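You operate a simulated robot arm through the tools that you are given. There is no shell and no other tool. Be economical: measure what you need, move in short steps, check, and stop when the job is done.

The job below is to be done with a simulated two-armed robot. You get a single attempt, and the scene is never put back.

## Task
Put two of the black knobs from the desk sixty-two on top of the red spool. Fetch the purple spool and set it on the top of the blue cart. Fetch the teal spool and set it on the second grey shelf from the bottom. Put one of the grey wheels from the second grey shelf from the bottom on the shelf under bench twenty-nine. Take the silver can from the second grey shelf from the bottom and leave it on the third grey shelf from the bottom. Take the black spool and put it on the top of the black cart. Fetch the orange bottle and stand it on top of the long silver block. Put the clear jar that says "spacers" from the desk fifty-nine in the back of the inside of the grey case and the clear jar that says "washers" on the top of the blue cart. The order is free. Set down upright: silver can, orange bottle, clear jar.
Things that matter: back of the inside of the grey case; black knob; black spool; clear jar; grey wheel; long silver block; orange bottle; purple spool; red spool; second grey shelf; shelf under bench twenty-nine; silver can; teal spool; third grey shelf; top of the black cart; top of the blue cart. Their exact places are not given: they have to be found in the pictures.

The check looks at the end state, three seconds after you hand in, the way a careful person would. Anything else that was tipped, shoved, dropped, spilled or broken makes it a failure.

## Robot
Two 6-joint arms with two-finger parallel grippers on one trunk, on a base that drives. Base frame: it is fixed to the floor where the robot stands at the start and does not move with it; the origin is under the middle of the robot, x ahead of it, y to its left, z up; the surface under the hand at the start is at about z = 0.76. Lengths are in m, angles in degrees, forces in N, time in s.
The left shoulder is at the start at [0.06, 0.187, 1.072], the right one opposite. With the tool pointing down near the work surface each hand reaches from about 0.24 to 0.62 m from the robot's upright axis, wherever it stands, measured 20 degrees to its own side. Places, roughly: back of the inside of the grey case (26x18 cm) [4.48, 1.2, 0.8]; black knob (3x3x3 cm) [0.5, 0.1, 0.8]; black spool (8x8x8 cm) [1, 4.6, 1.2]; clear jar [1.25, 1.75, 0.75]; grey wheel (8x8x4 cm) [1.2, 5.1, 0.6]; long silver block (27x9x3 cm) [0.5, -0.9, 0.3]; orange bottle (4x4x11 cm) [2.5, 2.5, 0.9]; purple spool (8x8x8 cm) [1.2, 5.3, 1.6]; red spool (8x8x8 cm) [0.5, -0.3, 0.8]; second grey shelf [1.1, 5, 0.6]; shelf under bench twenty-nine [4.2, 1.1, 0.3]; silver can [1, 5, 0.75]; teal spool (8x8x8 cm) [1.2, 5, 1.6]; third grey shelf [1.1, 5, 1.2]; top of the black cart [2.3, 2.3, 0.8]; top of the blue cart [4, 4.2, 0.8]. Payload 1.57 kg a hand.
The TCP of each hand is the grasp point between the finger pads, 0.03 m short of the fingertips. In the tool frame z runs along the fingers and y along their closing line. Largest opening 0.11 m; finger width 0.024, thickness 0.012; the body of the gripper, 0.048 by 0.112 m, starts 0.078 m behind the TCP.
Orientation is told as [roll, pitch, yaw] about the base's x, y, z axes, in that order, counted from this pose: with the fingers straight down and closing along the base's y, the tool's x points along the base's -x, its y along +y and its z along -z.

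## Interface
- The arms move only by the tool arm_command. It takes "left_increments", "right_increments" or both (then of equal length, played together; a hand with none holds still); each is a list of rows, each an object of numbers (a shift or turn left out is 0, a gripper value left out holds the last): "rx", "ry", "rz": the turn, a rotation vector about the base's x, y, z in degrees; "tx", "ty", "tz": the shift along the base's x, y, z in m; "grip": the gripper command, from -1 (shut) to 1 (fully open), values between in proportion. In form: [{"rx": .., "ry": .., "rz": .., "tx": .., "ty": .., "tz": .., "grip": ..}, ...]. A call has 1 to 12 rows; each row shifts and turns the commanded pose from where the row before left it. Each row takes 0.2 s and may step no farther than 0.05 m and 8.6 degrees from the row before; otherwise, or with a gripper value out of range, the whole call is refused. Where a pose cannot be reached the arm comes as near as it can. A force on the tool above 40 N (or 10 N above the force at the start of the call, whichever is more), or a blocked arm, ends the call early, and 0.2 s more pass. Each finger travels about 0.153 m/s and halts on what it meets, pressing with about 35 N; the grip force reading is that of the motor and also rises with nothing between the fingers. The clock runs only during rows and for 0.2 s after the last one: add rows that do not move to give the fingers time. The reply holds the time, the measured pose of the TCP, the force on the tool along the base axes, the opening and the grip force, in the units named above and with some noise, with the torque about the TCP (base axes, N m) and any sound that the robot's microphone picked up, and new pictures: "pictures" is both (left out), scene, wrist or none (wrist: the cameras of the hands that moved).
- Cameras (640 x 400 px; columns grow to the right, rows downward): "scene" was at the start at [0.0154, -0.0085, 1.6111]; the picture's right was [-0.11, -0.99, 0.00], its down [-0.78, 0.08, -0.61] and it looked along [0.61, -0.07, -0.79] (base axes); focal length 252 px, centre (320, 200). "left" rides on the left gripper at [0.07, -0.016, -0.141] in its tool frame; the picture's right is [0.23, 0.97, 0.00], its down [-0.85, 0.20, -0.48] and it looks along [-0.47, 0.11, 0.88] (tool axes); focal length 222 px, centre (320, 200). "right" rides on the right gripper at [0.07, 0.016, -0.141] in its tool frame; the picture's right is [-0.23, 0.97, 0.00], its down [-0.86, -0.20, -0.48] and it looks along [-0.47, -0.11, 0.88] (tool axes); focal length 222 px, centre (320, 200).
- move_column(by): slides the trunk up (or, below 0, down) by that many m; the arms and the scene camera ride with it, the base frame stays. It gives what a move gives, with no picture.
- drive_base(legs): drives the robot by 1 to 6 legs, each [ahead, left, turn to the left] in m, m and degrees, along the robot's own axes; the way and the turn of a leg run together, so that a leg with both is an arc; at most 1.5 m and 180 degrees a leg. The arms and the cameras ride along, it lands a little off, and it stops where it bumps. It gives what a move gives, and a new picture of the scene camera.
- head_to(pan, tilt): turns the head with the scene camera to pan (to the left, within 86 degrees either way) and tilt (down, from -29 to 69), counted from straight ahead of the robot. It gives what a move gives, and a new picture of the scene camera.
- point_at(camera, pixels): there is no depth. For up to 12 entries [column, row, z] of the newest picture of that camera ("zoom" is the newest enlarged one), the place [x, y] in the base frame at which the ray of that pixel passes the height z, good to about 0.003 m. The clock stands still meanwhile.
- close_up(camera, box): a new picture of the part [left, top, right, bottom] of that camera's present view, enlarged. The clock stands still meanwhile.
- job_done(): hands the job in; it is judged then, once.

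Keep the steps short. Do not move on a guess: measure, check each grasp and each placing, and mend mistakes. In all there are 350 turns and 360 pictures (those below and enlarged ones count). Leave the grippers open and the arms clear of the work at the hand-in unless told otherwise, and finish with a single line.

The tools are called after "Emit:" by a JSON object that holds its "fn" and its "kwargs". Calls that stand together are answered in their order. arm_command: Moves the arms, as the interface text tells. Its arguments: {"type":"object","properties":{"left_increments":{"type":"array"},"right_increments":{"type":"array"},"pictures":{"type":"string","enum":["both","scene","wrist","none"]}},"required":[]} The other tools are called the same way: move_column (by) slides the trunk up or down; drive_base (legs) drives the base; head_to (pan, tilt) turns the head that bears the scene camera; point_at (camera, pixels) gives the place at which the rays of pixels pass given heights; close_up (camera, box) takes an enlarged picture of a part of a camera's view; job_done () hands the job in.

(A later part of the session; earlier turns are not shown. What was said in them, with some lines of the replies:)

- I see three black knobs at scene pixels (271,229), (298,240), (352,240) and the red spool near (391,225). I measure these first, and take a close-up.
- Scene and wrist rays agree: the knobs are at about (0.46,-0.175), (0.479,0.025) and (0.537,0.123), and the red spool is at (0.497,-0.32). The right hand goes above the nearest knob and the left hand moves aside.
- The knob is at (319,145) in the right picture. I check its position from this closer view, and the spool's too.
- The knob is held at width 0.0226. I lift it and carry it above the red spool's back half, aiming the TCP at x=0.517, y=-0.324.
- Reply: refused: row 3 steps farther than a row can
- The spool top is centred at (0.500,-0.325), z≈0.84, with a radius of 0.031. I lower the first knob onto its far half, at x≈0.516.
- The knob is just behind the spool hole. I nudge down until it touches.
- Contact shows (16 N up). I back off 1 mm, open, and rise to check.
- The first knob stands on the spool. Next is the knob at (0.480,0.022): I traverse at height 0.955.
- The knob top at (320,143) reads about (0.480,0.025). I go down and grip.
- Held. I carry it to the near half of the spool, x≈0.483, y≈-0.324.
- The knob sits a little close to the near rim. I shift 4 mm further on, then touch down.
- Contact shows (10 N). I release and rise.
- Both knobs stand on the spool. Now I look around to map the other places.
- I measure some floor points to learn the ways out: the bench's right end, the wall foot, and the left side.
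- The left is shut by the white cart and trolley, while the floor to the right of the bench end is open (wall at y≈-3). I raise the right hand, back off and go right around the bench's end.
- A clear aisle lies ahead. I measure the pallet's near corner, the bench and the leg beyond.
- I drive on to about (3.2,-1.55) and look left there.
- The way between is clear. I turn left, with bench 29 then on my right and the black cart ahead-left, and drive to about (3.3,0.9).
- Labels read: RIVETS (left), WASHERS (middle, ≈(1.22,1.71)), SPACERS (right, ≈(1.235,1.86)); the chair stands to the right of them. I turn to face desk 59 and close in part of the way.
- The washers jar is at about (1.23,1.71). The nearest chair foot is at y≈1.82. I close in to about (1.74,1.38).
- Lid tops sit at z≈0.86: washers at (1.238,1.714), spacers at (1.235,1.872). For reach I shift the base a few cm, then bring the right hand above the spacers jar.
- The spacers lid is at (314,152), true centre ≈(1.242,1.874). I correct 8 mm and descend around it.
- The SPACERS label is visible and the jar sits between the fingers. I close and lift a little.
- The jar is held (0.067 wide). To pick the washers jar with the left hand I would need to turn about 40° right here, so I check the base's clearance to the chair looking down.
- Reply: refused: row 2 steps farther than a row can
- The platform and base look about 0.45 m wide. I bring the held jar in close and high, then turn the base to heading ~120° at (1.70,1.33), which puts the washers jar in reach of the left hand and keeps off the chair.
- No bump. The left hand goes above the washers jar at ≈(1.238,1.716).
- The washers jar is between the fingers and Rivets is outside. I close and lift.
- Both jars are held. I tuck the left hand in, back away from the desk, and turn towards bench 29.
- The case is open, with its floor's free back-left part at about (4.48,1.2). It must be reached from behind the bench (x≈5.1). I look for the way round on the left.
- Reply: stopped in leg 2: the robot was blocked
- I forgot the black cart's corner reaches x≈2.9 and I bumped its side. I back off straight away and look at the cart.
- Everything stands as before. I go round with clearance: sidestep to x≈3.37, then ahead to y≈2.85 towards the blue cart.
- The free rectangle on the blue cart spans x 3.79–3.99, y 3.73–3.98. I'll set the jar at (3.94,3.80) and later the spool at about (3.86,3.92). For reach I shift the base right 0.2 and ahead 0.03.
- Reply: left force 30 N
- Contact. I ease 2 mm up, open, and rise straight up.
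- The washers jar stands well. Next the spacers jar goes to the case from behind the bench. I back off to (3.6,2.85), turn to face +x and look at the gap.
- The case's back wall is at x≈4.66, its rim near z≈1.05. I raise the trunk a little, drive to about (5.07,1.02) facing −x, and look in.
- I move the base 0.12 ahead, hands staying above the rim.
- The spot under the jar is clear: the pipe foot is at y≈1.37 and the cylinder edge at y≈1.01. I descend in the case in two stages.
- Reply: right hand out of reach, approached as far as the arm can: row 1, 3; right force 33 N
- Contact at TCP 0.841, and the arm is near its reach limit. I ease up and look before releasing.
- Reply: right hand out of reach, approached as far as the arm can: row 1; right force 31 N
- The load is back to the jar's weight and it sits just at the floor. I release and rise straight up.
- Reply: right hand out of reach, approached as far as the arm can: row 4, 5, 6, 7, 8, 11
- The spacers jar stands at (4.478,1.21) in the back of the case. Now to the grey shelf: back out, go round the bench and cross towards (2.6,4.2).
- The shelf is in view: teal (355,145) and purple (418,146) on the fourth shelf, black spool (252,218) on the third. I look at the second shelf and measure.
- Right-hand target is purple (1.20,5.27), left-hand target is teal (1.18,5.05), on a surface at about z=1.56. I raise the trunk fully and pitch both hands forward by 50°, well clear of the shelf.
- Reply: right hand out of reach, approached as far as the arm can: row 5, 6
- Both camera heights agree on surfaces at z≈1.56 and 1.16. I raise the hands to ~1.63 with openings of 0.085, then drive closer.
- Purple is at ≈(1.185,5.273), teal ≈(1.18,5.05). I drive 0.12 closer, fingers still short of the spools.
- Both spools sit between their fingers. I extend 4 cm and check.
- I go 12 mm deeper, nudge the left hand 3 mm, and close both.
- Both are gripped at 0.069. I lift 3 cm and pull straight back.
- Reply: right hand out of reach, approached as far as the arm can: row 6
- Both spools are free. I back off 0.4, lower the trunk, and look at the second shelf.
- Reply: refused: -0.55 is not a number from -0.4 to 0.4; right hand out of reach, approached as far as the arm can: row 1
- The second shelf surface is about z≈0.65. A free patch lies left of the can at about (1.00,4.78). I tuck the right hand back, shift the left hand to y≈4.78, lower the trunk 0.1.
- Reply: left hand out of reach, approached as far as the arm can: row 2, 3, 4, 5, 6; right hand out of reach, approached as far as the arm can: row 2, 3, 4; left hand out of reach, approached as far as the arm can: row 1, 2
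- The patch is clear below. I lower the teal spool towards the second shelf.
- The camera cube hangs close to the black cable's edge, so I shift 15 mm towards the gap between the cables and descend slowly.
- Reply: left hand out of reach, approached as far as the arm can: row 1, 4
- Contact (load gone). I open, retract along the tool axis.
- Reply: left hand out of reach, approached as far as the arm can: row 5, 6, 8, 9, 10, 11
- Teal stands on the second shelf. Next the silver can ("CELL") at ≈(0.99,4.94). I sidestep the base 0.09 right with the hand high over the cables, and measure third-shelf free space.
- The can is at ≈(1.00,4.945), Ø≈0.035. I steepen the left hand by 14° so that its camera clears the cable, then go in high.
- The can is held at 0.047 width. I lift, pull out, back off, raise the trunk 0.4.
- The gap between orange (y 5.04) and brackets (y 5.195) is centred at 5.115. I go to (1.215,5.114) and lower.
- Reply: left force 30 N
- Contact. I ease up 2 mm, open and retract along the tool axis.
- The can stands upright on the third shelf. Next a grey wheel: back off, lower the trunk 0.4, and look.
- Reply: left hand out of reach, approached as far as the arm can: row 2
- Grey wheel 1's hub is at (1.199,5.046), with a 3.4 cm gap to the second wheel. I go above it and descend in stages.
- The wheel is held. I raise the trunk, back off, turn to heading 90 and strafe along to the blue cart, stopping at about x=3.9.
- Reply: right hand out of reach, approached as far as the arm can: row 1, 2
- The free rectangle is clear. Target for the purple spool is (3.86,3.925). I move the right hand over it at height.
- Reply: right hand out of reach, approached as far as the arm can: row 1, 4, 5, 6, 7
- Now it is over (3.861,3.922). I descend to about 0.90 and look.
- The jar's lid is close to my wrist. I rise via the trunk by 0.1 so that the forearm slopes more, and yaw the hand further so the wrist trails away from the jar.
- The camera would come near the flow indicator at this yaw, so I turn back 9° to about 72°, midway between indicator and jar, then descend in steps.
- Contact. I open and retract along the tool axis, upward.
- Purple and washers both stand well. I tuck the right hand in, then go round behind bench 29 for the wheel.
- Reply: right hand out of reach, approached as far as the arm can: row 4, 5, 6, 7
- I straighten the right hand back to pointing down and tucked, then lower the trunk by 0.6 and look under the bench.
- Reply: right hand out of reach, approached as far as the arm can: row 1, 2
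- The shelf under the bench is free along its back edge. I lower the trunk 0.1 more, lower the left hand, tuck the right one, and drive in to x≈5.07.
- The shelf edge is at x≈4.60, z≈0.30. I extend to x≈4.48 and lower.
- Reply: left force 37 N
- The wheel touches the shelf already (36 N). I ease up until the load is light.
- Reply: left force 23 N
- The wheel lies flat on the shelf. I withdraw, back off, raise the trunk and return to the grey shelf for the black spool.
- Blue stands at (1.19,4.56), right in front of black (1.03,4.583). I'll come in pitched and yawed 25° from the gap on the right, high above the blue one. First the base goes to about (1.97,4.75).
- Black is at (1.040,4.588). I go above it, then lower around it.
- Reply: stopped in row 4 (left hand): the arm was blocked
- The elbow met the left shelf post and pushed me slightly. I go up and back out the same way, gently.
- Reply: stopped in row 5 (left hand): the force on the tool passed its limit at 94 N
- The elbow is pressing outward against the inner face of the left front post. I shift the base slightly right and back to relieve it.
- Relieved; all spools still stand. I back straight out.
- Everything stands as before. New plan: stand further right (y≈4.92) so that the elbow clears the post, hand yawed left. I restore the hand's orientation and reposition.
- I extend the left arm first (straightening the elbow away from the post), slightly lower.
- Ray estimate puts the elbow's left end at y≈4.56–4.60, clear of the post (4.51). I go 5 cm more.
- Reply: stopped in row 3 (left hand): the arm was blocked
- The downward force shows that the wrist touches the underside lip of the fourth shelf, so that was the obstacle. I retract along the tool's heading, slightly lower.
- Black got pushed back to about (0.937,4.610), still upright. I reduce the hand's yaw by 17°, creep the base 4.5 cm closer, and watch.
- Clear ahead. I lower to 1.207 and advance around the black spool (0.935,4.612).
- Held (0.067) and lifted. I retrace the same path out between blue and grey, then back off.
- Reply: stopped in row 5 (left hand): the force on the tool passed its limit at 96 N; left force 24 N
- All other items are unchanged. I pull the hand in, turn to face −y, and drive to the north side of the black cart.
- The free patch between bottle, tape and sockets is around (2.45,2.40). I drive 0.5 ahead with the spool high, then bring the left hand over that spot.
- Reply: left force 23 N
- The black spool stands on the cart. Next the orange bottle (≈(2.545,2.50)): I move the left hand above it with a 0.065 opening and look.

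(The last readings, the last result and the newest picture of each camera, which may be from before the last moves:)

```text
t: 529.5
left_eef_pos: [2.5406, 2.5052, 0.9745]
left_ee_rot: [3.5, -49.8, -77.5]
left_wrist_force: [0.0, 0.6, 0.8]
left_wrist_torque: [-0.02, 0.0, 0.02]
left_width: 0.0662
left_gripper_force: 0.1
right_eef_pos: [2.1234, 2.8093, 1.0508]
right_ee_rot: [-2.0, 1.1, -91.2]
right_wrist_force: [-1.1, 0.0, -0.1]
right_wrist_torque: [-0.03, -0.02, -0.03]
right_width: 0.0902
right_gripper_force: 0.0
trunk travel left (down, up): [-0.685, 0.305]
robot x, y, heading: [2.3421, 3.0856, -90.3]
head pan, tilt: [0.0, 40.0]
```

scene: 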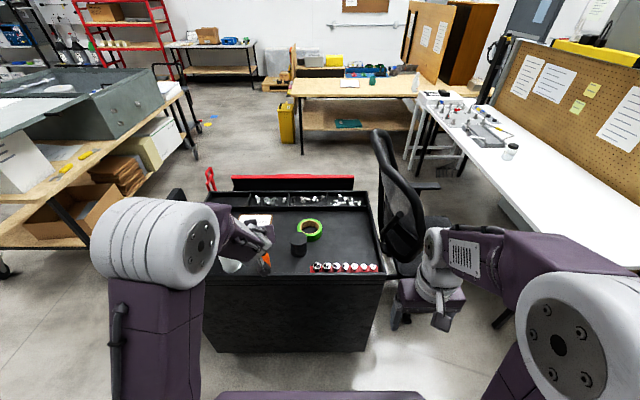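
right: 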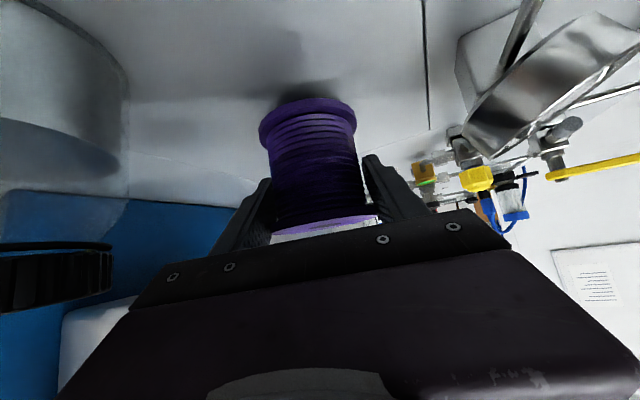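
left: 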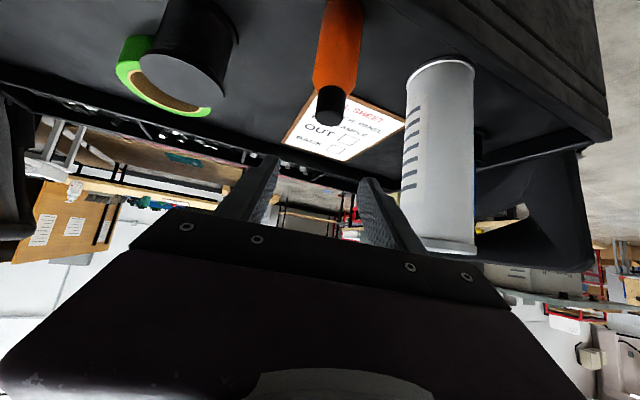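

Emit:
{"fn": "point_at", "kwargs": {"camera": "left", "pixels": [[331, 108, 0.91], [331, 108, 0.92]]}}

Emit:
{"fn": "arm_command", "kwargs": {"left_increments": [{"tz": -0.035}, {"tz": -0.035}, {}], "pictures": "wrist"}}

```text
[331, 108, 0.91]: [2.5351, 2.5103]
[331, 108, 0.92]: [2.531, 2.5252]
```

```text
t: 530.3
left_eef_pos: [2.5401, 2.5048, 0.9041]
left_ee_rot: [3.3, -49.8, -77.6]
left_wrist_force: [0.0, -0.1, -0.2]
left_wrist_torque: [-0.01, 0.0, 0.03]
left_width: 0.066
left_gripper_force: 0.1
right_eef_pos: [2.1237, 2.8094, 1.0508]
right_ee_rot: [-1.9, 1.2, -91.2]
right_wrist_force: [-0.2, 0.4, 0.0]
right_wrist_torque: [0.03, -0.01, 0.01]
right_width: 0.09
right_gripper_force: 0.2
trunk travel left (down, up): [-0.685, 0.305]
robot x, y, heading: [2.3419, 3.0868, -90.2]
head pan, tilt: [0.0, 40.0]
```

left: 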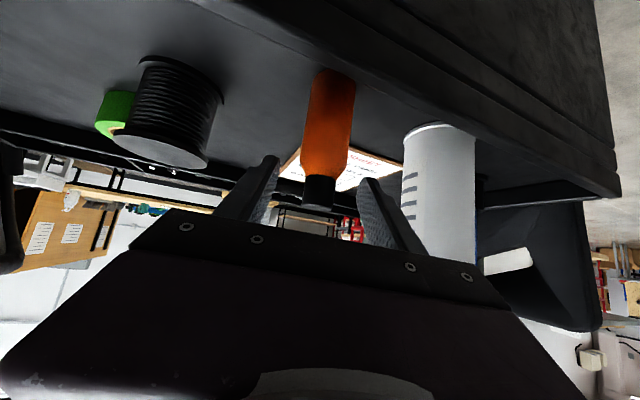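

Emit:
{"fn": "arm_command", "kwargs": {"left_increments": [{"tz": -0.025}, {"tz": -0.022}, {}], "pictures": "wrist"}}

```text
t: 531.1
left_eef_pos: [2.5409, 2.5037, 0.8568]
left_ee_rot: [3.5, -49.8, -77.5]
left_wrist_force: [-0.1, 0.5, -1.0]
left_wrist_torque: [-0.02, 0.0, 0.01]
left_width: 0.0659
left_gripper_force: 0.1
right_eef_pos: [2.1238, 2.808, 1.0501]
right_ee_rot: [-1.9, 1.2, -91.2]
right_wrist_force: [0.7, 0.6, 0.3]
right_wrist_torque: [0.02, 0.0, 0.01]
right_width: 0.0901
right_gripper_force: 0.0
trunk travel left (down, up): [-0.685, 0.305]
robot x, y, heading: [2.3431, 3.0886, -90.0]
head pan, tilt: [0.0, 40.0]
```

left: 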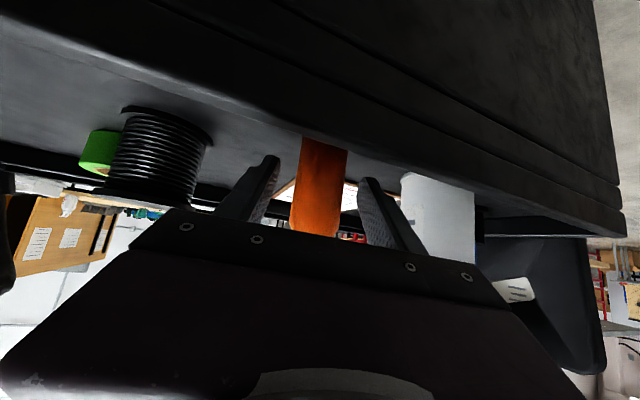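

Emit:
{"fn": "arm_command", "kwargs": {"left_increments": [{"grip": -1}, {}, {}, {"tz": 0.02}, {"tz": 0.04}, {"tz": 0.045}, {"tz": 0.045}, {}], "pictures": "wrist"}}

```text
t: 532.9
left_eef_pos: [2.5417, 2.5047, 1.0084]
left_ee_rot: [3.4, -49.7, -77.5]
left_wrist_force: [-0.3, 0.2, -0.5]
left_wrist_torque: [-0.02, -0.01, -0.03]
left_width: 0.0341
left_gripper_force: 35.2
right_eef_pos: [2.1232, 2.809, 1.0501]
right_ee_rot: [-2.0, 1.3, -91.2]
right_wrist_force: [0.0, 0.2, -0.1]
right_wrist_torque: [0.03, 0.0, 0.01]
right_width: 0.0902
right_gripper_force: 0.1
trunk travel left (down, up): [-0.685, 0.305]
robot x, y, heading: [2.3441, 3.0866, -90.4]
head pan, tilt: [0.0, 40.0]
```

left: 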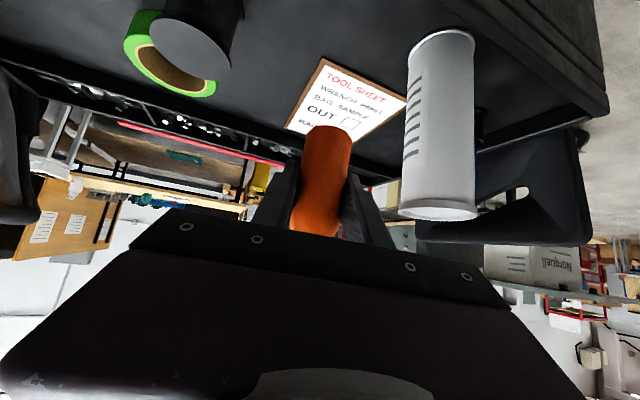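

The bottle is held upright (0.034). I pull it in, raise the trunk, and drive back: out past the black cart, down the corridor to (3.37,-1.4).

Emit:
{"fn": "arm_command", "kwargs": {"left_increments": [{"tz": 0.03}, {"ty": 0.045}, {"ty": 0.045}, {"ty": 0.04}, {}], "pictures": "none"}}

Emit:
{"fn": "move_column", "kwargs": {"by": 0.15}}

Emit:
{"fn": "drive_base", "kwargs": {"legs": [[-0.2, 0, 0], [0, 1.02, 0], [1.4, 0, 0], [1.4, 0, 0], [1.4, 0, 0]]}}

```text
t: 534.1
left_eef_pos: [2.5408, 2.6326, 1.0388]
left_ee_rot: [3.4, -49.8, -77.5]
left_wrist_force: [0.4, -0.4, -0.5]
left_wrist_torque: [-0.02, 0.02, 0.02]
left_width: 0.0341
left_gripper_force: 34.7
right_eef_pos: [2.1231, 2.8088, 1.0501]
right_ee_rot: [-2.0, 1.2, -91.2]
right_wrist_force: [0.4, 0.9, -0.3]
right_wrist_torque: [0.02, 0.01, 0.01]
right_width: 0.0903
right_gripper_force: 0.0
trunk travel left (down, up): [-0.685, 0.305]
robot x, y, heading: [2.3391, 3.0883, -90.4]
head pan, tilt: [0.0, 40.0]
```

```text
t: 535.9
left_eef_pos: [2.5408, 2.6336, 1.188]
left_ee_rot: [3.4, -49.7, -77.5]
left_wrist_force: [-0.1, -0.7, -1.7]
left_wrist_torque: [0.02, -0.02, 0.02]
left_width: 0.0338
left_gripper_force: 34.7
right_eef_pos: [2.1235, 2.8091, 1.1998]
right_ee_rot: [-2.0, 1.3, -91.2]
right_wrist_force: [-0.5, 0.1, 0.3]
right_wrist_torque: [-0.01, -0.03, -0.01]
right_width: 0.0904
right_gripper_force: 0.1
trunk travel left (down, up): [-0.835, 0.155]
robot x, y, heading: [2.3385, 3.0894, -90.5]
head pan, tilt: [0.0, 40.0]
```

```text
t: 562.2
left_eef_pos: [3.5399, -1.4112, 1.1904]
left_ee_rot: [3.4, -49.8, -77.7]
left_wrist_force: [-0.2, 0.1, -0.7]
left_wrist_torque: [0.01, -0.01, 0.0]
left_width: 0.0341
left_gripper_force: 35.2
right_eef_pos: [3.1222, -1.2365, 1.1997]
right_ee_rot: [-2.0, 1.2, -91.2]
right_wrist_force: [-0.6, 0.0, 0.1]
right_wrist_torque: [0.02, 0.01, 0.0]
right_width: 0.09
right_gripper_force: 0.1
trunk travel left (down, up): [-0.835, 0.155]
robot x, y, heading: [3.3405, -0.9523, -90.4]
head pan, tilt: [0.0, 40.0]
```

scene: 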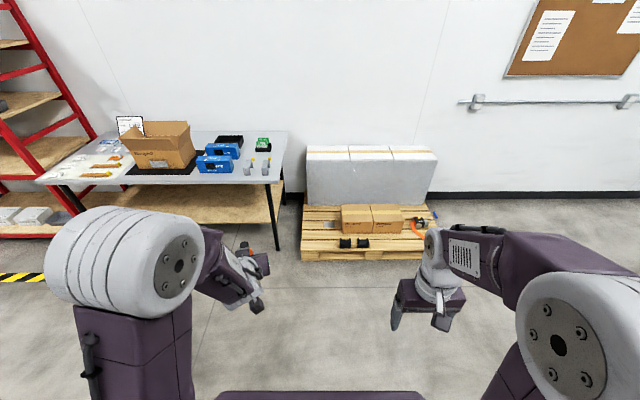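

Emit:
{"fn": "drive_base", "kwargs": {"legs": [[0.5, 0, 0], [0, 0, 90.4], [-1.1, -0.25, 0], [-1.2, -0.4, 0], [-1.3, -0.1, 0]]}}

Emit:
{"fn": "head_to", "kwargs": {"pan": 50, "tilt": 35}}

```text
t: 586.4
left_eef_pos: [0.2279, -2.0133, 1.188]
left_ee_rot: [3.4, -49.6, 12.1]
left_wrist_force: [-0.8, -0.6, -0.3]
left_wrist_torque: [-0.02, 0.01, -0.01]
left_width: 0.034
left_gripper_force: 35.0
right_eef_pos: [0.0509, -2.4298, 1.2]
right_ee_rot: [-1.9, 1.3, -1.6]
right_wrist_force: [0.0, 0.1, 0.2]
right_wrist_torque: [-0.03, 0.0, 0.03]
right_width: 0.0902
right_gripper_force: 0.0
trunk travel left (down, up): [-0.835, 0.155]
robot x, y, heading: [-0.2317, -2.2119, -0.5]
head pan, tilt: [0.0, 40.0]
```

scene: 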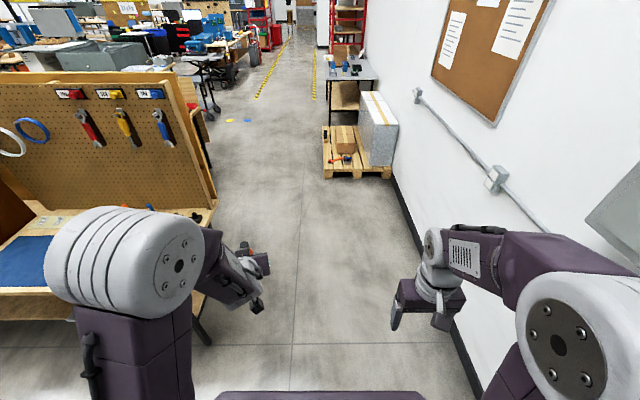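

```text
t: 587.6
left_eef_pos: [0.2276, -2.0131, 1.1896]
left_ee_rot: [3.4, -49.6, 12.1]
left_wrist_force: [0.3, -0.1, 0.1]
left_wrist_torque: [0.0, -0.01, 0.01]
left_width: 0.034
left_gripper_force: 35.1
right_eef_pos: [0.0506, -2.4286, 1.2]
right_ee_rot: [-2.0, 1.3, -1.5]
right_wrist_force: [1.0, 0.1, 0.6]
right_wrist_torque: [-0.04, 0.01, 0.01]
right_width: 0.0901
right_gripper_force: 0.2
trunk travel left (down, up): [-0.835, 0.155]
robot x, y, heading: [-0.2235, -2.2081, -0.5]
head pan, tilt: [50.0, 35.0]
```

scene: 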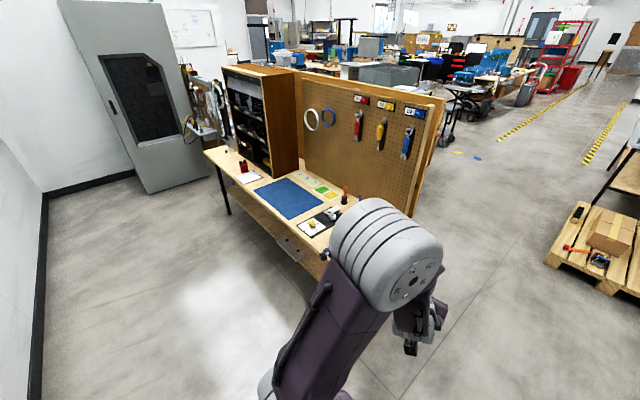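

Emit:
{"fn": "drive_base", "kwargs": {"legs": [[-0.12, 1.25, 0.5]]}}

Emit:
{"fn": "move_column", "kwargs": {"by": -0.4}}

Emit:
{"fn": "head_to", "kwargs": {"pan": 0, "tilt": 35}}

```text
t: 594.0
left_eef_pos: [0.0921, -0.7307, 1.19]
left_ee_rot: [3.5, -49.7, 14.0]
left_wrist_force: [0.8, 0.7, -0.2]
left_wrist_torque: [0.03, -0.01, 0.01]
left_width: 0.0341
left_gripper_force: 35.4
right_eef_pos: [-0.0733, -1.1541, 1.2012]
right_ee_rot: [-2.0, 1.3, 0.3]
right_wrist_force: [-0.1, -0.1, -0.3]
right_wrist_torque: [0.03, 0.0, 0.01]
right_width: 0.0902
right_gripper_force: 0.1
trunk travel left (down, up): [-0.835, 0.155]
robot x, y, heading: [-0.3576, -0.9406, 1.2]
head pan, tilt: [50.0, 35.0]
```

scene: 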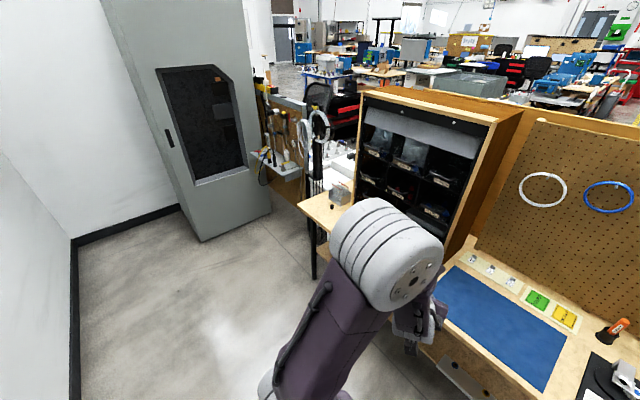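

```text
t: 597.8
left_eef_pos: [0.0903, -0.7305, 0.79]
left_ee_rot: [3.4, -49.7, 14.0]
left_wrist_force: [-0.3, -0.8, 0.0]
left_wrist_torque: [0.0, 0.01, 0.02]
left_width: 0.0343
left_gripper_force: 34.5
right_eef_pos: [-0.0736, -1.1531, 0.7999]
right_ee_rot: [-2.0, 1.3, 0.3]
right_wrist_force: [-0.5, -0.3, -0.9]
right_wrist_torque: [0.01, 0.03, -0.01]
right_width: 0.09
right_gripper_force: 0.1
trunk travel left (down, up): [-0.435, 0.555]
robot x, y, heading: [-0.3543, -0.9427, 1.5]
head pan, tilt: [50.0, 35.0]
```

```text
t: 599.0
left_eef_pos: [0.0897, -0.7308, 0.7878]
left_ee_rot: [3.4, -49.7, 14.0]
left_wrist_force: [0.3, 0.3, -0.9]
left_wrist_torque: [0.0, -0.01, -0.05]
left_width: 0.0338
left_gripper_force: 35.0
right_eef_pos: [-0.0744, -1.1541, 0.7998]
right_ee_rot: [-2.0, 1.3, 0.2]
right_wrist_force: [1.6, 0.0, -0.5]
right_wrist_torque: [-0.03, 0.01, -0.01]
right_width: 0.0902
right_gripper_force: 0.1
trunk travel left (down, up): [-0.435, 0.555]
robot x, y, heading: [-0.3573, -0.9452, 1.4]
head pan, tilt: [0.0, 35.0]
```

scene: 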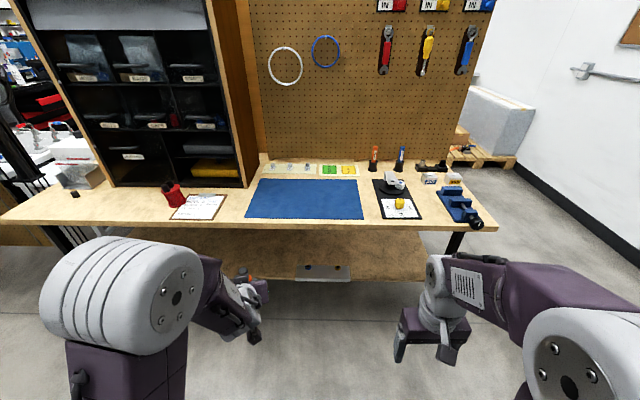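

Emit:
{"fn": "move_column", "kwargs": {"by": -0.3}}

Emit:
{"fn": "head_to", "kwargs": {"pan": 0, "tilt": 30}}

Emit:
{"fn": "close_up", "kwargs": {"camera": "scene", "box": [200, 160, 480, 330]}}

```text
t: 602.0
left_eef_pos: [0.0907, -0.7316, 0.4898]
left_ee_rot: [3.4, -49.7, 14.0]
left_wrist_force: [-0.3, 0.8, -0.8]
left_wrist_torque: [0.03, 0.0, 0.01]
left_width: 0.034
left_gripper_force: 35.2
right_eef_pos: [-0.0742, -1.1551, 0.5004]
right_ee_rot: [-2.0, 1.3, 0.3]
right_wrist_force: [-0.3, -0.5, -0.3]
right_wrist_torque: [0.0, -0.02, 0.03]
right_width: 0.0901
right_gripper_force: 0.1
trunk travel left (down, up): [-0.135, 0.855]
robot x, y, heading: [-0.3552, -0.9435, 1.2]
head pan, tilt: [0.0, 35.0]
```

```text
t: 602.7
left_eef_pos: [0.0904, -0.7302, 0.4882]
left_ee_rot: [3.3, -49.8, 13.9]
left_wrist_force: [0.4, 0.0, -0.2]
left_wrist_torque: [-0.02, -0.01, -0.02]
left_width: 0.034
left_gripper_force: 35.8
right_eef_pos: [-0.0734, -1.1533, 0.4999]
right_ee_rot: [-2.1, 1.3, 0.3]
right_wrist_force: [-0.3, -0.2, -0.2]
right_wrist_torque: [0.0, 0.01, 0.02]
right_width: 0.0899
right_gripper_force: 0.1
trunk travel left (down, up): [-0.135, 0.855]
robot x, y, heading: [-0.3574, -0.9432, 1.3]
head pan, tilt: [0.0, 30.0]
```

scene: 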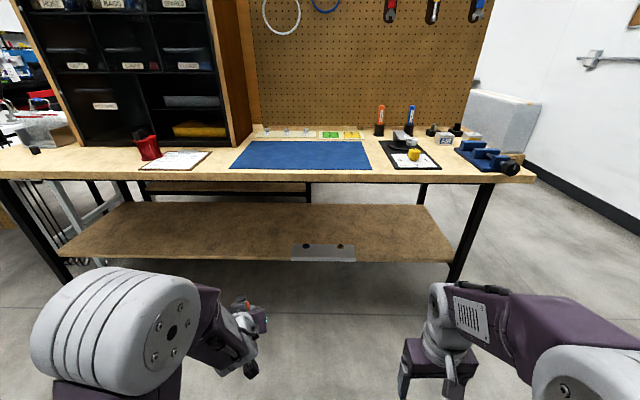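

```text
2.29 times, centred on (340, 245) of scene
```

zoom: 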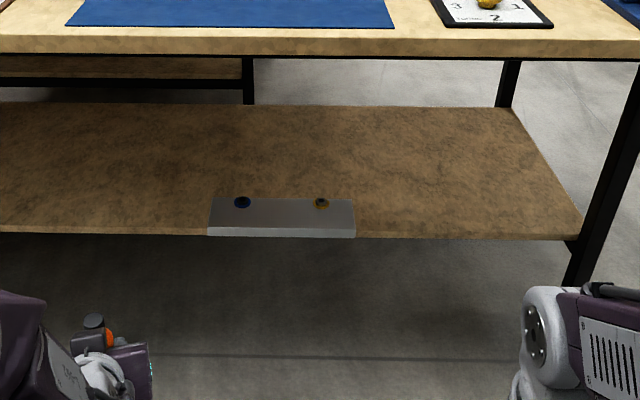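

Emit:
{"fn": "point_at", "kwargs": {"camera": "zoom", "pixels": [[210, 228, 0.33], [355, 229, 0.33], [213, 199, 0.33], [352, 199, 0.33], [282, 213, 0.33], [242, 202, 0.34], [321, 203, 0.34], [100, 233, 0.3], [450, 237, 0.3], [282, 213, 0.3]]}}

```text
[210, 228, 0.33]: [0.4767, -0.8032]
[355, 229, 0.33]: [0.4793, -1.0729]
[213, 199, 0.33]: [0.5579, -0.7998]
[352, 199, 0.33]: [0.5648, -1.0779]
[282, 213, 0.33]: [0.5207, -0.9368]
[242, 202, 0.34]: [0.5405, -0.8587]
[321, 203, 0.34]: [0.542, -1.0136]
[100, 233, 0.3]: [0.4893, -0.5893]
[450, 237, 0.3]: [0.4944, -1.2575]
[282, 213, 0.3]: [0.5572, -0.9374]
```

The block's top is at z≈0.33, spanning x 0.477–0.56, y −0.80…−1.075, with two studs near its back at y −0.86 and −1.01. I'll stand the bottle at (0.512,−0.937). I straighten the hand, move the base, and approach.

Emit:
{"fn": "arm_command", "kwargs": {"left_increments": [{"rz": -6.5, "tz": -0.02}, {"rz": -6, "tz": -0.02}, {"ty": -0.03}, {"ty": -0.03}, {"ty": -0.03}, {"ty": -0.02}, {}], "pictures": "none"}}

Emit:
{"fn": "drive_base", "kwargs": {"legs": [[0.16, -0.09, -1.2]]}}

```text
t: 604.3
left_eef_pos: [0.1002, -0.8652, 0.4564]
left_ee_rot: [3.5, -49.8, 1.5]
left_wrist_force: [-0.2, -0.1, -0.7]
left_wrist_torque: [0.01, 0.0, -0.01]
left_width: 0.034
left_gripper_force: 34.6
left hand out of reach, approached as far as the arm can: row 1, 2
right_eef_pos: [-0.0732, -1.1535, 0.5002]
right_ee_rot: [-2.1, 1.3, 0.3]
right_wrist_force: [0.1, 0.4, -0.1]
right_wrist_torque: [-0.01, 0.01, -0.03]
right_width: 0.0901
right_gripper_force: 0.1
trunk travel left (down, up): [-0.135, 0.855]
robot x, y, heading: [-0.3585, -0.9406, 1.2]
head pan, tilt: [0.0, 30.0]
```

```text
t: 605.8
left_eef_pos: [0.2614, -0.9598, 0.4573]
left_ee_rot: [3.4, -49.7, 0.4]
left_wrist_force: [0.1, 0.3, -0.5]
left_wrist_torque: [0.02, 0.03, 0.02]
left_width: 0.0338
left_gripper_force: 34.7
right_eef_pos: [0.0823, -1.2455, 0.4996]
right_ee_rot: [-2.0, 1.2, -0.8]
right_wrist_force: [-0.3, -0.3, 0.0]
right_wrist_torque: [-0.01, -0.05, 0.0]
right_width: 0.0902
right_gripper_force: 0.1
trunk travel left (down, up): [-0.135, 0.855]
robot x, y, heading: [-0.1977, -1.0294, -0.0]
head pan, tilt: [0.0, 30.0]
```

scene: 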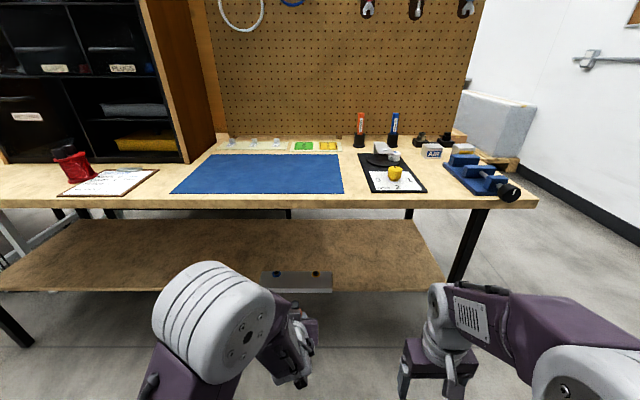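

Emit:
{"fn": "drive_base", "kwargs": {"legs": [[0.085, 0, 0]]}}

Emit:
{"fn": "arm_command", "kwargs": {"left_increments": [{"ty": 0.022}, {}], "pictures": "wrist"}}

Emit:
{"fn": "close_up", "kwargs": {"camera": "scene", "box": [220, 240, 360, 340]}}

```text
t: 606.9
left_eef_pos: [0.3469, -0.9597, 0.4564]
left_ee_rot: [3.4, -49.7, 0.4]
left_wrist_force: [-0.4, -1.0, -1.3]
left_wrist_torque: [0.03, 0.01, -0.02]
left_width: 0.0338
left_gripper_force: 35.4
right_eef_pos: [0.1685, -1.2453, 0.5001]
right_ee_rot: [-2.0, 1.3, -0.7]
right_wrist_force: [0.0, 1.4, -0.7]
right_wrist_torque: [-0.05, 0.04, 0.0]
right_width: 0.0903
right_gripper_force: 0.1
trunk travel left (down, up): [-0.135, 0.855]
robot x, y, heading: [-0.1094, -1.0301, 0.1]
head pan, tilt: [0.0, 30.0]
```

scene: 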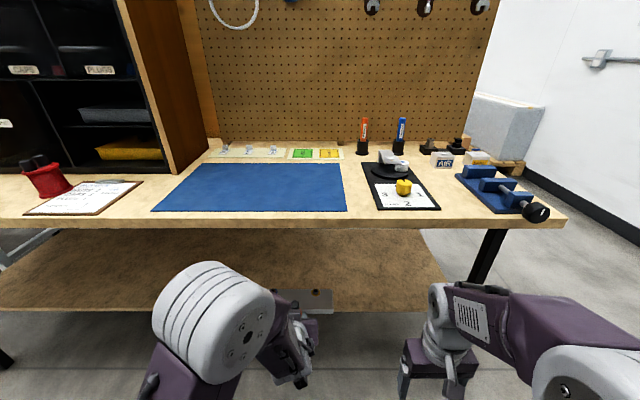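

```text
t: 607.5
left_eef_pos: [0.3492, -0.9385, 0.4557]
left_ee_rot: [3.4, -49.7, 0.4]
left_wrist_force: [0.7, -0.7, -0.7]
left_wrist_torque: [0.0, -0.02, -0.01]
left_width: 0.0343
left_gripper_force: 34.9
right_eef_pos: [0.1682, -1.2453, 0.501]
right_ee_rot: [-2.0, 1.3, -0.8]
right_wrist_force: [-1.0, -0.9, 0.1]
right_wrist_torque: [0.01, -0.01, -0.03]
right_width: 0.0901
right_gripper_force: 0.1
trunk travel left (down, up): [-0.135, 0.855]
robot x, y, heading: [-0.1113, -1.0315, 0.3]
head pan, tilt: [0.0, 30.0]
```

left: 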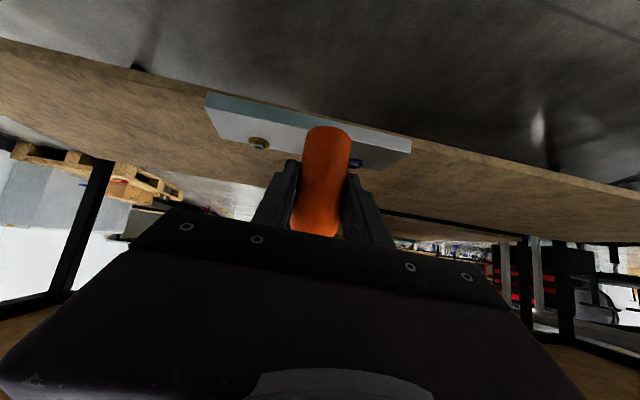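

```text
4.00 times, centred on (290, 290) of scene
```

zoom: 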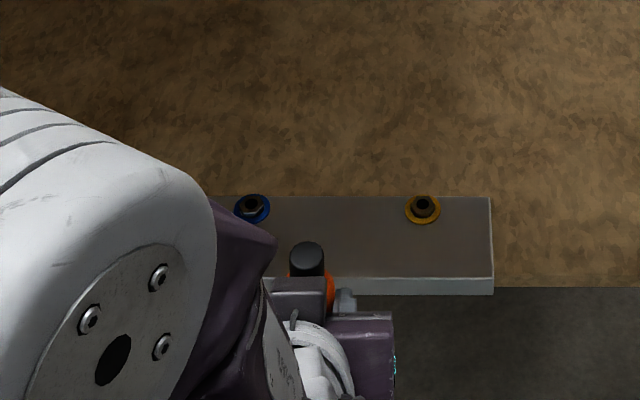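

Emit:
{"fn": "point_at", "kwargs": {"camera": "zoom", "pixels": [[252, 210, 0.335], [423, 210, 0.335], [491, 278, 0.333], [489, 198, 0.333], [337, 240, 0.333], [337, 278, 0.333]]}}

Emit:
{"fn": "point_at", "kwargs": {"camera": "left", "pixels": [[259, 144, 0.34], [360, 162, 0.34], [206, 104, 0.333], [409, 148, 0.333], [225, 140, 0.333], [395, 170, 0.333]]}}

```text
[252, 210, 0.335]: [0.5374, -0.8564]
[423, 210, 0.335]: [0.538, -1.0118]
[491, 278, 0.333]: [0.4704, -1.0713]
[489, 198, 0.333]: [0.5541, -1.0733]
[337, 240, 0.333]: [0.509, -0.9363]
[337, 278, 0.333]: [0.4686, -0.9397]
```

```text
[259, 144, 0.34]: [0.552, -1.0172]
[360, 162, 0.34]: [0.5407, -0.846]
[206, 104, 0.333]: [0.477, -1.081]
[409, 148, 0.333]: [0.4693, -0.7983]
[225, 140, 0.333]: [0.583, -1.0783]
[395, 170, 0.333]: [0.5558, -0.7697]
```

Target (0.512,−0.937). I extend over the block at the present height.

Emit:
{"fn": "arm_command", "kwargs": {"left_increments": [{"tx": 0.04}, {"tx": 0.04}, {"tx": 0.04}, {"tx": 0.04}, {"tz": -0.03}, {}], "pictures": "both"}}

Emit:
{"fn": "close_up", "kwargs": {"camera": "scene", "box": [220, 200, 380, 330]}}

```text
t: 608.9
left_eef_pos: [0.5054, -0.9415, 0.4257]
left_ee_rot: [3.3, -49.7, 0.3]
left_wrist_force: [0.7, 0.0, -0.2]
left_wrist_torque: [0.0, -0.01, 0.02]
left_width: 0.0339
left_gripper_force: 35.2
right_eef_pos: [0.1676, -1.2458, 0.5012]
right_ee_rot: [-2.0, 1.3, -0.7]
right_wrist_force: [0.1, -0.3, 0.2]
right_wrist_torque: [0.0, 0.05, 0.0]
right_width: 0.09
right_gripper_force: 0.1
trunk travel left (down, up): [-0.135, 0.855]
robot x, y, heading: [-0.1103, -1.0283, 0.0]
head pan, tilt: [0.0, 30.0]
```

scene: 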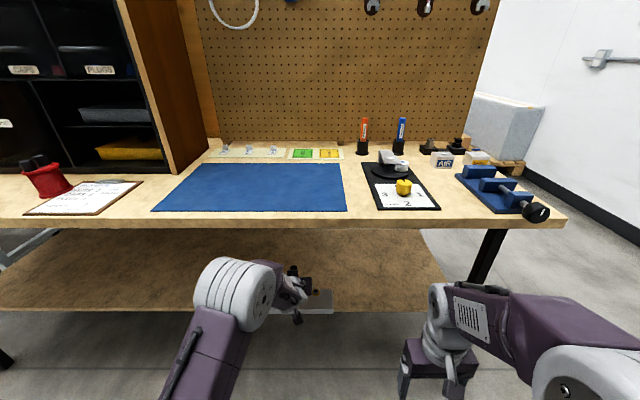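
left: 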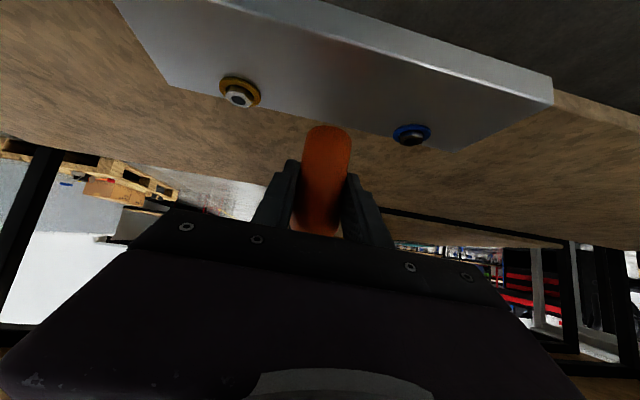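

```text
3.08 times, centred on (300, 265) of scene
```

zoom: 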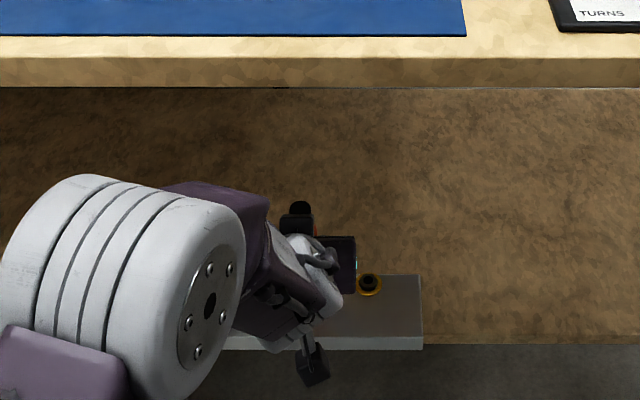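

Emit:
{"fn": "point_at", "kwargs": {"camera": "left", "pixels": [[327, 132, 0.369], [240, 97, 0.34], [412, 138, 0.34], [327, 118, 0.333], [345, 18, 0.333]]}}

```text
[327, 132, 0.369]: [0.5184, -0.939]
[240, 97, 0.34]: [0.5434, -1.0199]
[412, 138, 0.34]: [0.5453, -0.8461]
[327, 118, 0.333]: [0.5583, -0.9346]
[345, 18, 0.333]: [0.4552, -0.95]
```

The bottle is over the block's middle. I lower to contact.

Emit:
{"fn": "arm_command", "kwargs": {"left_increments": [{"tz": -0.015}, {"tz": -0.01}, {"tz": -0.005}, {}], "pictures": "wrist"}}

```text
t: 609.9
left_eef_pos: [0.5079, -0.9387, 0.3997]
left_ee_rot: [3.5, -50.3, 0.4]
left_wrist_force: [-0.2, -0.4, 16.0]
left_wrist_torque: [-0.33, -0.04, -0.05]
left_width: 0.0337
left_gripper_force: 35.3
right_eef_pos: [0.1656, -1.2457, 0.5019]
right_ee_rot: [-2.0, 1.1, -0.8]
right_wrist_force: [0.1, 0.4, -0.1]
right_wrist_torque: [0.02, -0.03, -0.04]
right_width: 0.0902
right_gripper_force: 0.0
trunk travel left (down, up): [-0.135, 0.855]
robot x, y, heading: [-0.1127, -1.0282, 0.0]
head pan, tilt: [0.0, 30.0]
```

left: 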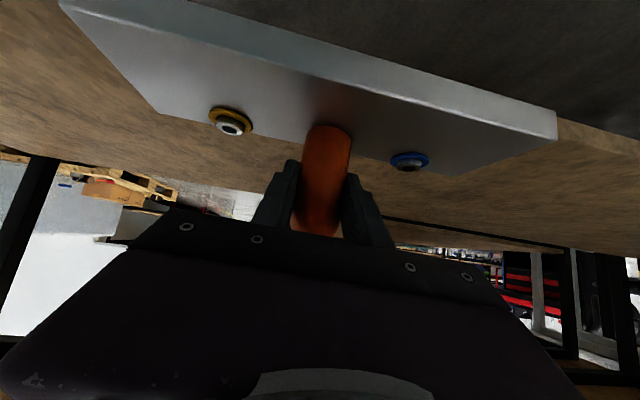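

Contact (16 N). I ease up, open, and retract along the tool axis.

Emit:
{"fn": "arm_command", "kwargs": {"left_increments": [{"tz": 0.003}, {}], "pictures": "none"}}

```text
t: 610.5
left_eef_pos: [0.5063, -0.9384, 0.3992]
left_ee_rot: [3.5, -49.8, 0.4]
left_wrist_force: [2.5, 0.6, 9.6]
left_wrist_torque: [-0.19, -0.17, 0.05]
left_width: 0.0338
left_gripper_force: 34.8
right_eef_pos: [0.1678, -1.2451, 0.4999]
right_ee_rot: [-2.0, 1.3, -0.7]
right_wrist_force: [0.2, -0.2, -0.6]
right_wrist_torque: [-0.03, -0.02, 0.0]
right_width: 0.0902
right_gripper_force: 0.0
trunk travel left (down, up): [-0.135, 0.855]
robot x, y, heading: [-0.1146, -1.0289, 0.2]
head pan, tilt: [0.0, 30.0]
```

Emit:
{"fn": "arm_command", "kwargs": {"left_increments": [{"tz": 0.0015}, {"grip": -0.2}, {"grip": 0.1}, {"grip": 0.25}, {}, {"tx": -0.012, "tz": 0.009}, {"tx": -0.02, "tz": 0.014}, {"tx": -0.03, "tz": 0.01}, {"tx": -0.04}, {"tx": -0.04}, {"tx": -0.04}, {}], "pictures": "both"}}

Emit:
{"fn": "close_up", "kwargs": {"camera": "scene", "box": [220, 200, 380, 330]}}

```text
t: 613.1
left_eef_pos: [0.3254, -0.9379, 0.4353]
left_ee_rot: [4.0, -49.5, 0.0]
left_wrist_force: [0.6, 0.0, 0.3]
left_wrist_torque: [0.01, -0.01, 0.02]
left_width: 0.0687
left_gripper_force: 0.0
right_eef_pos: [0.1676, -1.2459, 0.5008]
right_ee_rot: [-2.1, 1.3, -0.8]
right_wrist_force: [-0.1, 0.2, 0.0]
right_wrist_torque: [0.01, -0.03, 0.01]
right_width: 0.0902
right_gripper_force: 0.0
trunk travel left (down, up): [-0.135, 0.855]
robot x, y, heading: [-0.1127, -1.0266, 0.0]
head pan, tilt: [0.0, 30.0]
```

scene: 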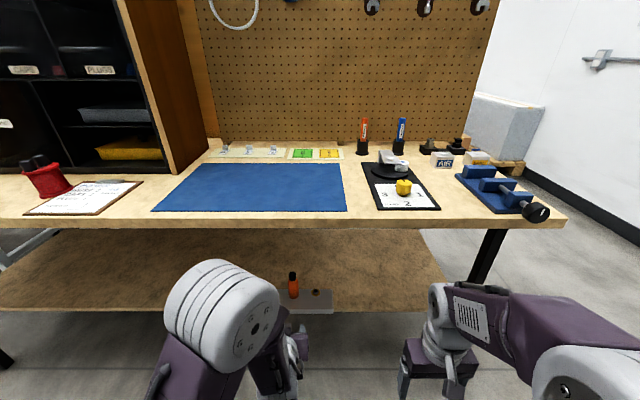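
left: 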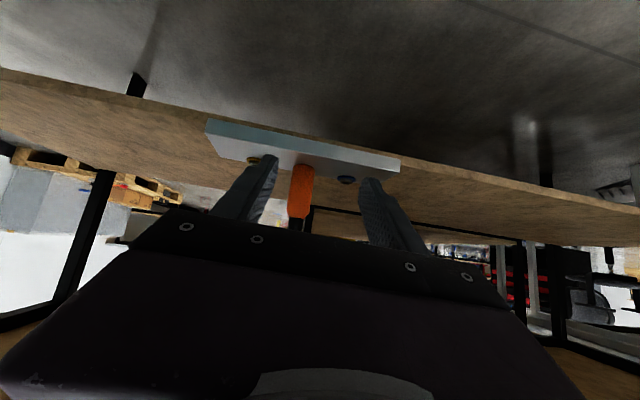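

```text
3.08 times, centred on (300, 265) of scene
```

zoom: 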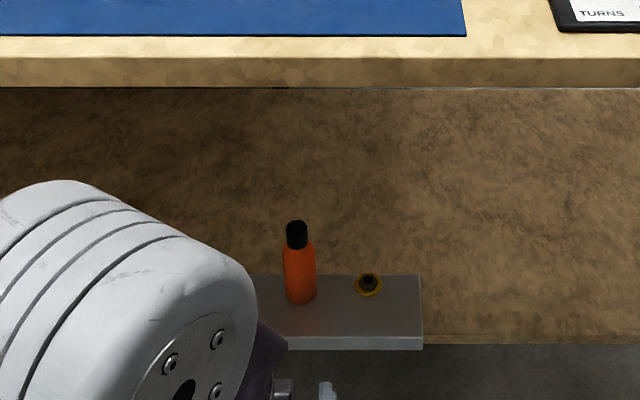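

The bottle stands on the block. I back off, and check the red spool with its knobs too.

Emit:
{"fn": "drive_base", "kwargs": {"legs": [[-0.3, 0, 0]]}}

Emit:
{"fn": "close_up", "kwargs": {"camera": "scene", "box": [60, 110, 420, 300]}}

Emit:
{"fn": "arm_command", "kwargs": {"left_increments": [{"grip": 1}, {}], "right_increments": [{"grip": 1}, {}], "pictures": "none"}}

```text
t: 615.1
left_eef_pos: [0.0226, -0.9387, 0.4353]
left_ee_rot: [4.0, -49.6, 0.2]
left_wrist_force: [-1.2, -0.8, 0.0]
left_wrist_torque: [0.01, 0.01, -0.02]
left_width: 0.0686
left_gripper_force: 0.1
right_eef_pos: [-0.1348, -1.2466, 0.501]
right_ee_rot: [-2.0, 1.4, -0.7]
right_wrist_force: [0.6, 0.0, -0.2]
right_wrist_torque: [0.0, -0.04, 0.02]
right_width: 0.0902
right_gripper_force: 0.0
trunk travel left (down, up): [-0.135, 0.855]
robot x, y, heading: [-0.4129, -1.0314, 0.2]
head pan, tilt: [0.0, 30.0]
```

scene: 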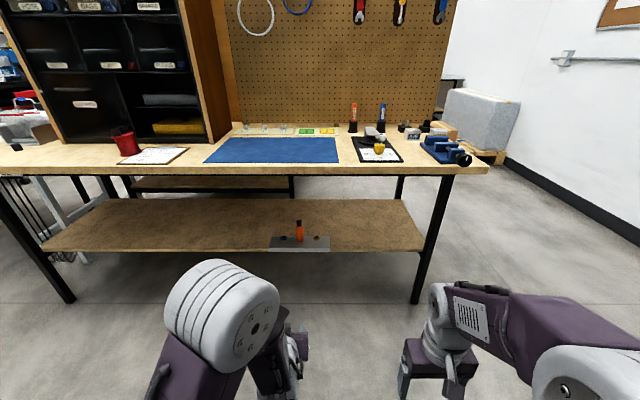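

```text
1.78 times, centred on (240, 205) of scene
```

zoom: 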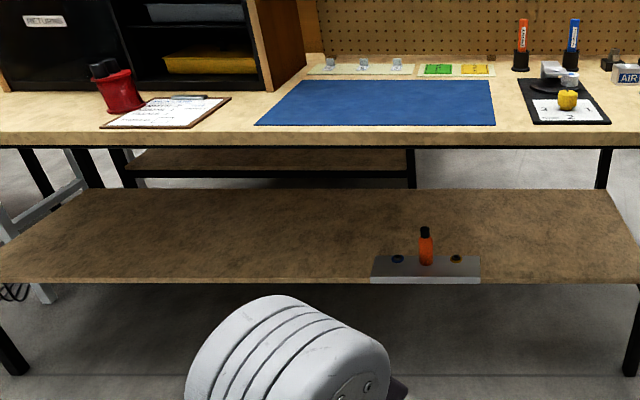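

```text
t: 615.7
left_eef_pos: [0.0224, -0.9408, 0.4337]
left_ee_rot: [3.9, -49.5, 0.0]
left_wrist_force: [-0.4, 0.2, -0.3]
left_wrist_torque: [-0.02, 0.04, 0.02]
left_width: 0.11
left_gripper_force: 0.0
right_eef_pos: [-0.1343, -1.2459, 0.5015]
right_ee_rot: [-2.0, 1.3, -0.8]
right_wrist_force: [1.1, -0.4, 0.3]
right_wrist_torque: [-0.01, 0.0, 0.04]
right_width: 0.1101
right_gripper_force: 0.0
trunk travel left (down, up): [-0.135, 0.855]
robot x, y, heading: [-0.4179, -1.036, 0.2]
head pan, tilt: [0.0, 30.0]
```

The bottle stands, both knobs are on the red spool, the grippers are open and the arms are clear. I hand in.

Emit:
{"fn": "job_done", "kwargs": {}}

```text
The job is handed in.
```

All the items were moved as asked and I saw each one standing in place; along the way I bumped the black cart once and jammed the left arm in the grey shelf three times, with nothing visibly tipped or displaced except the black spool, which I was fetching anyway.
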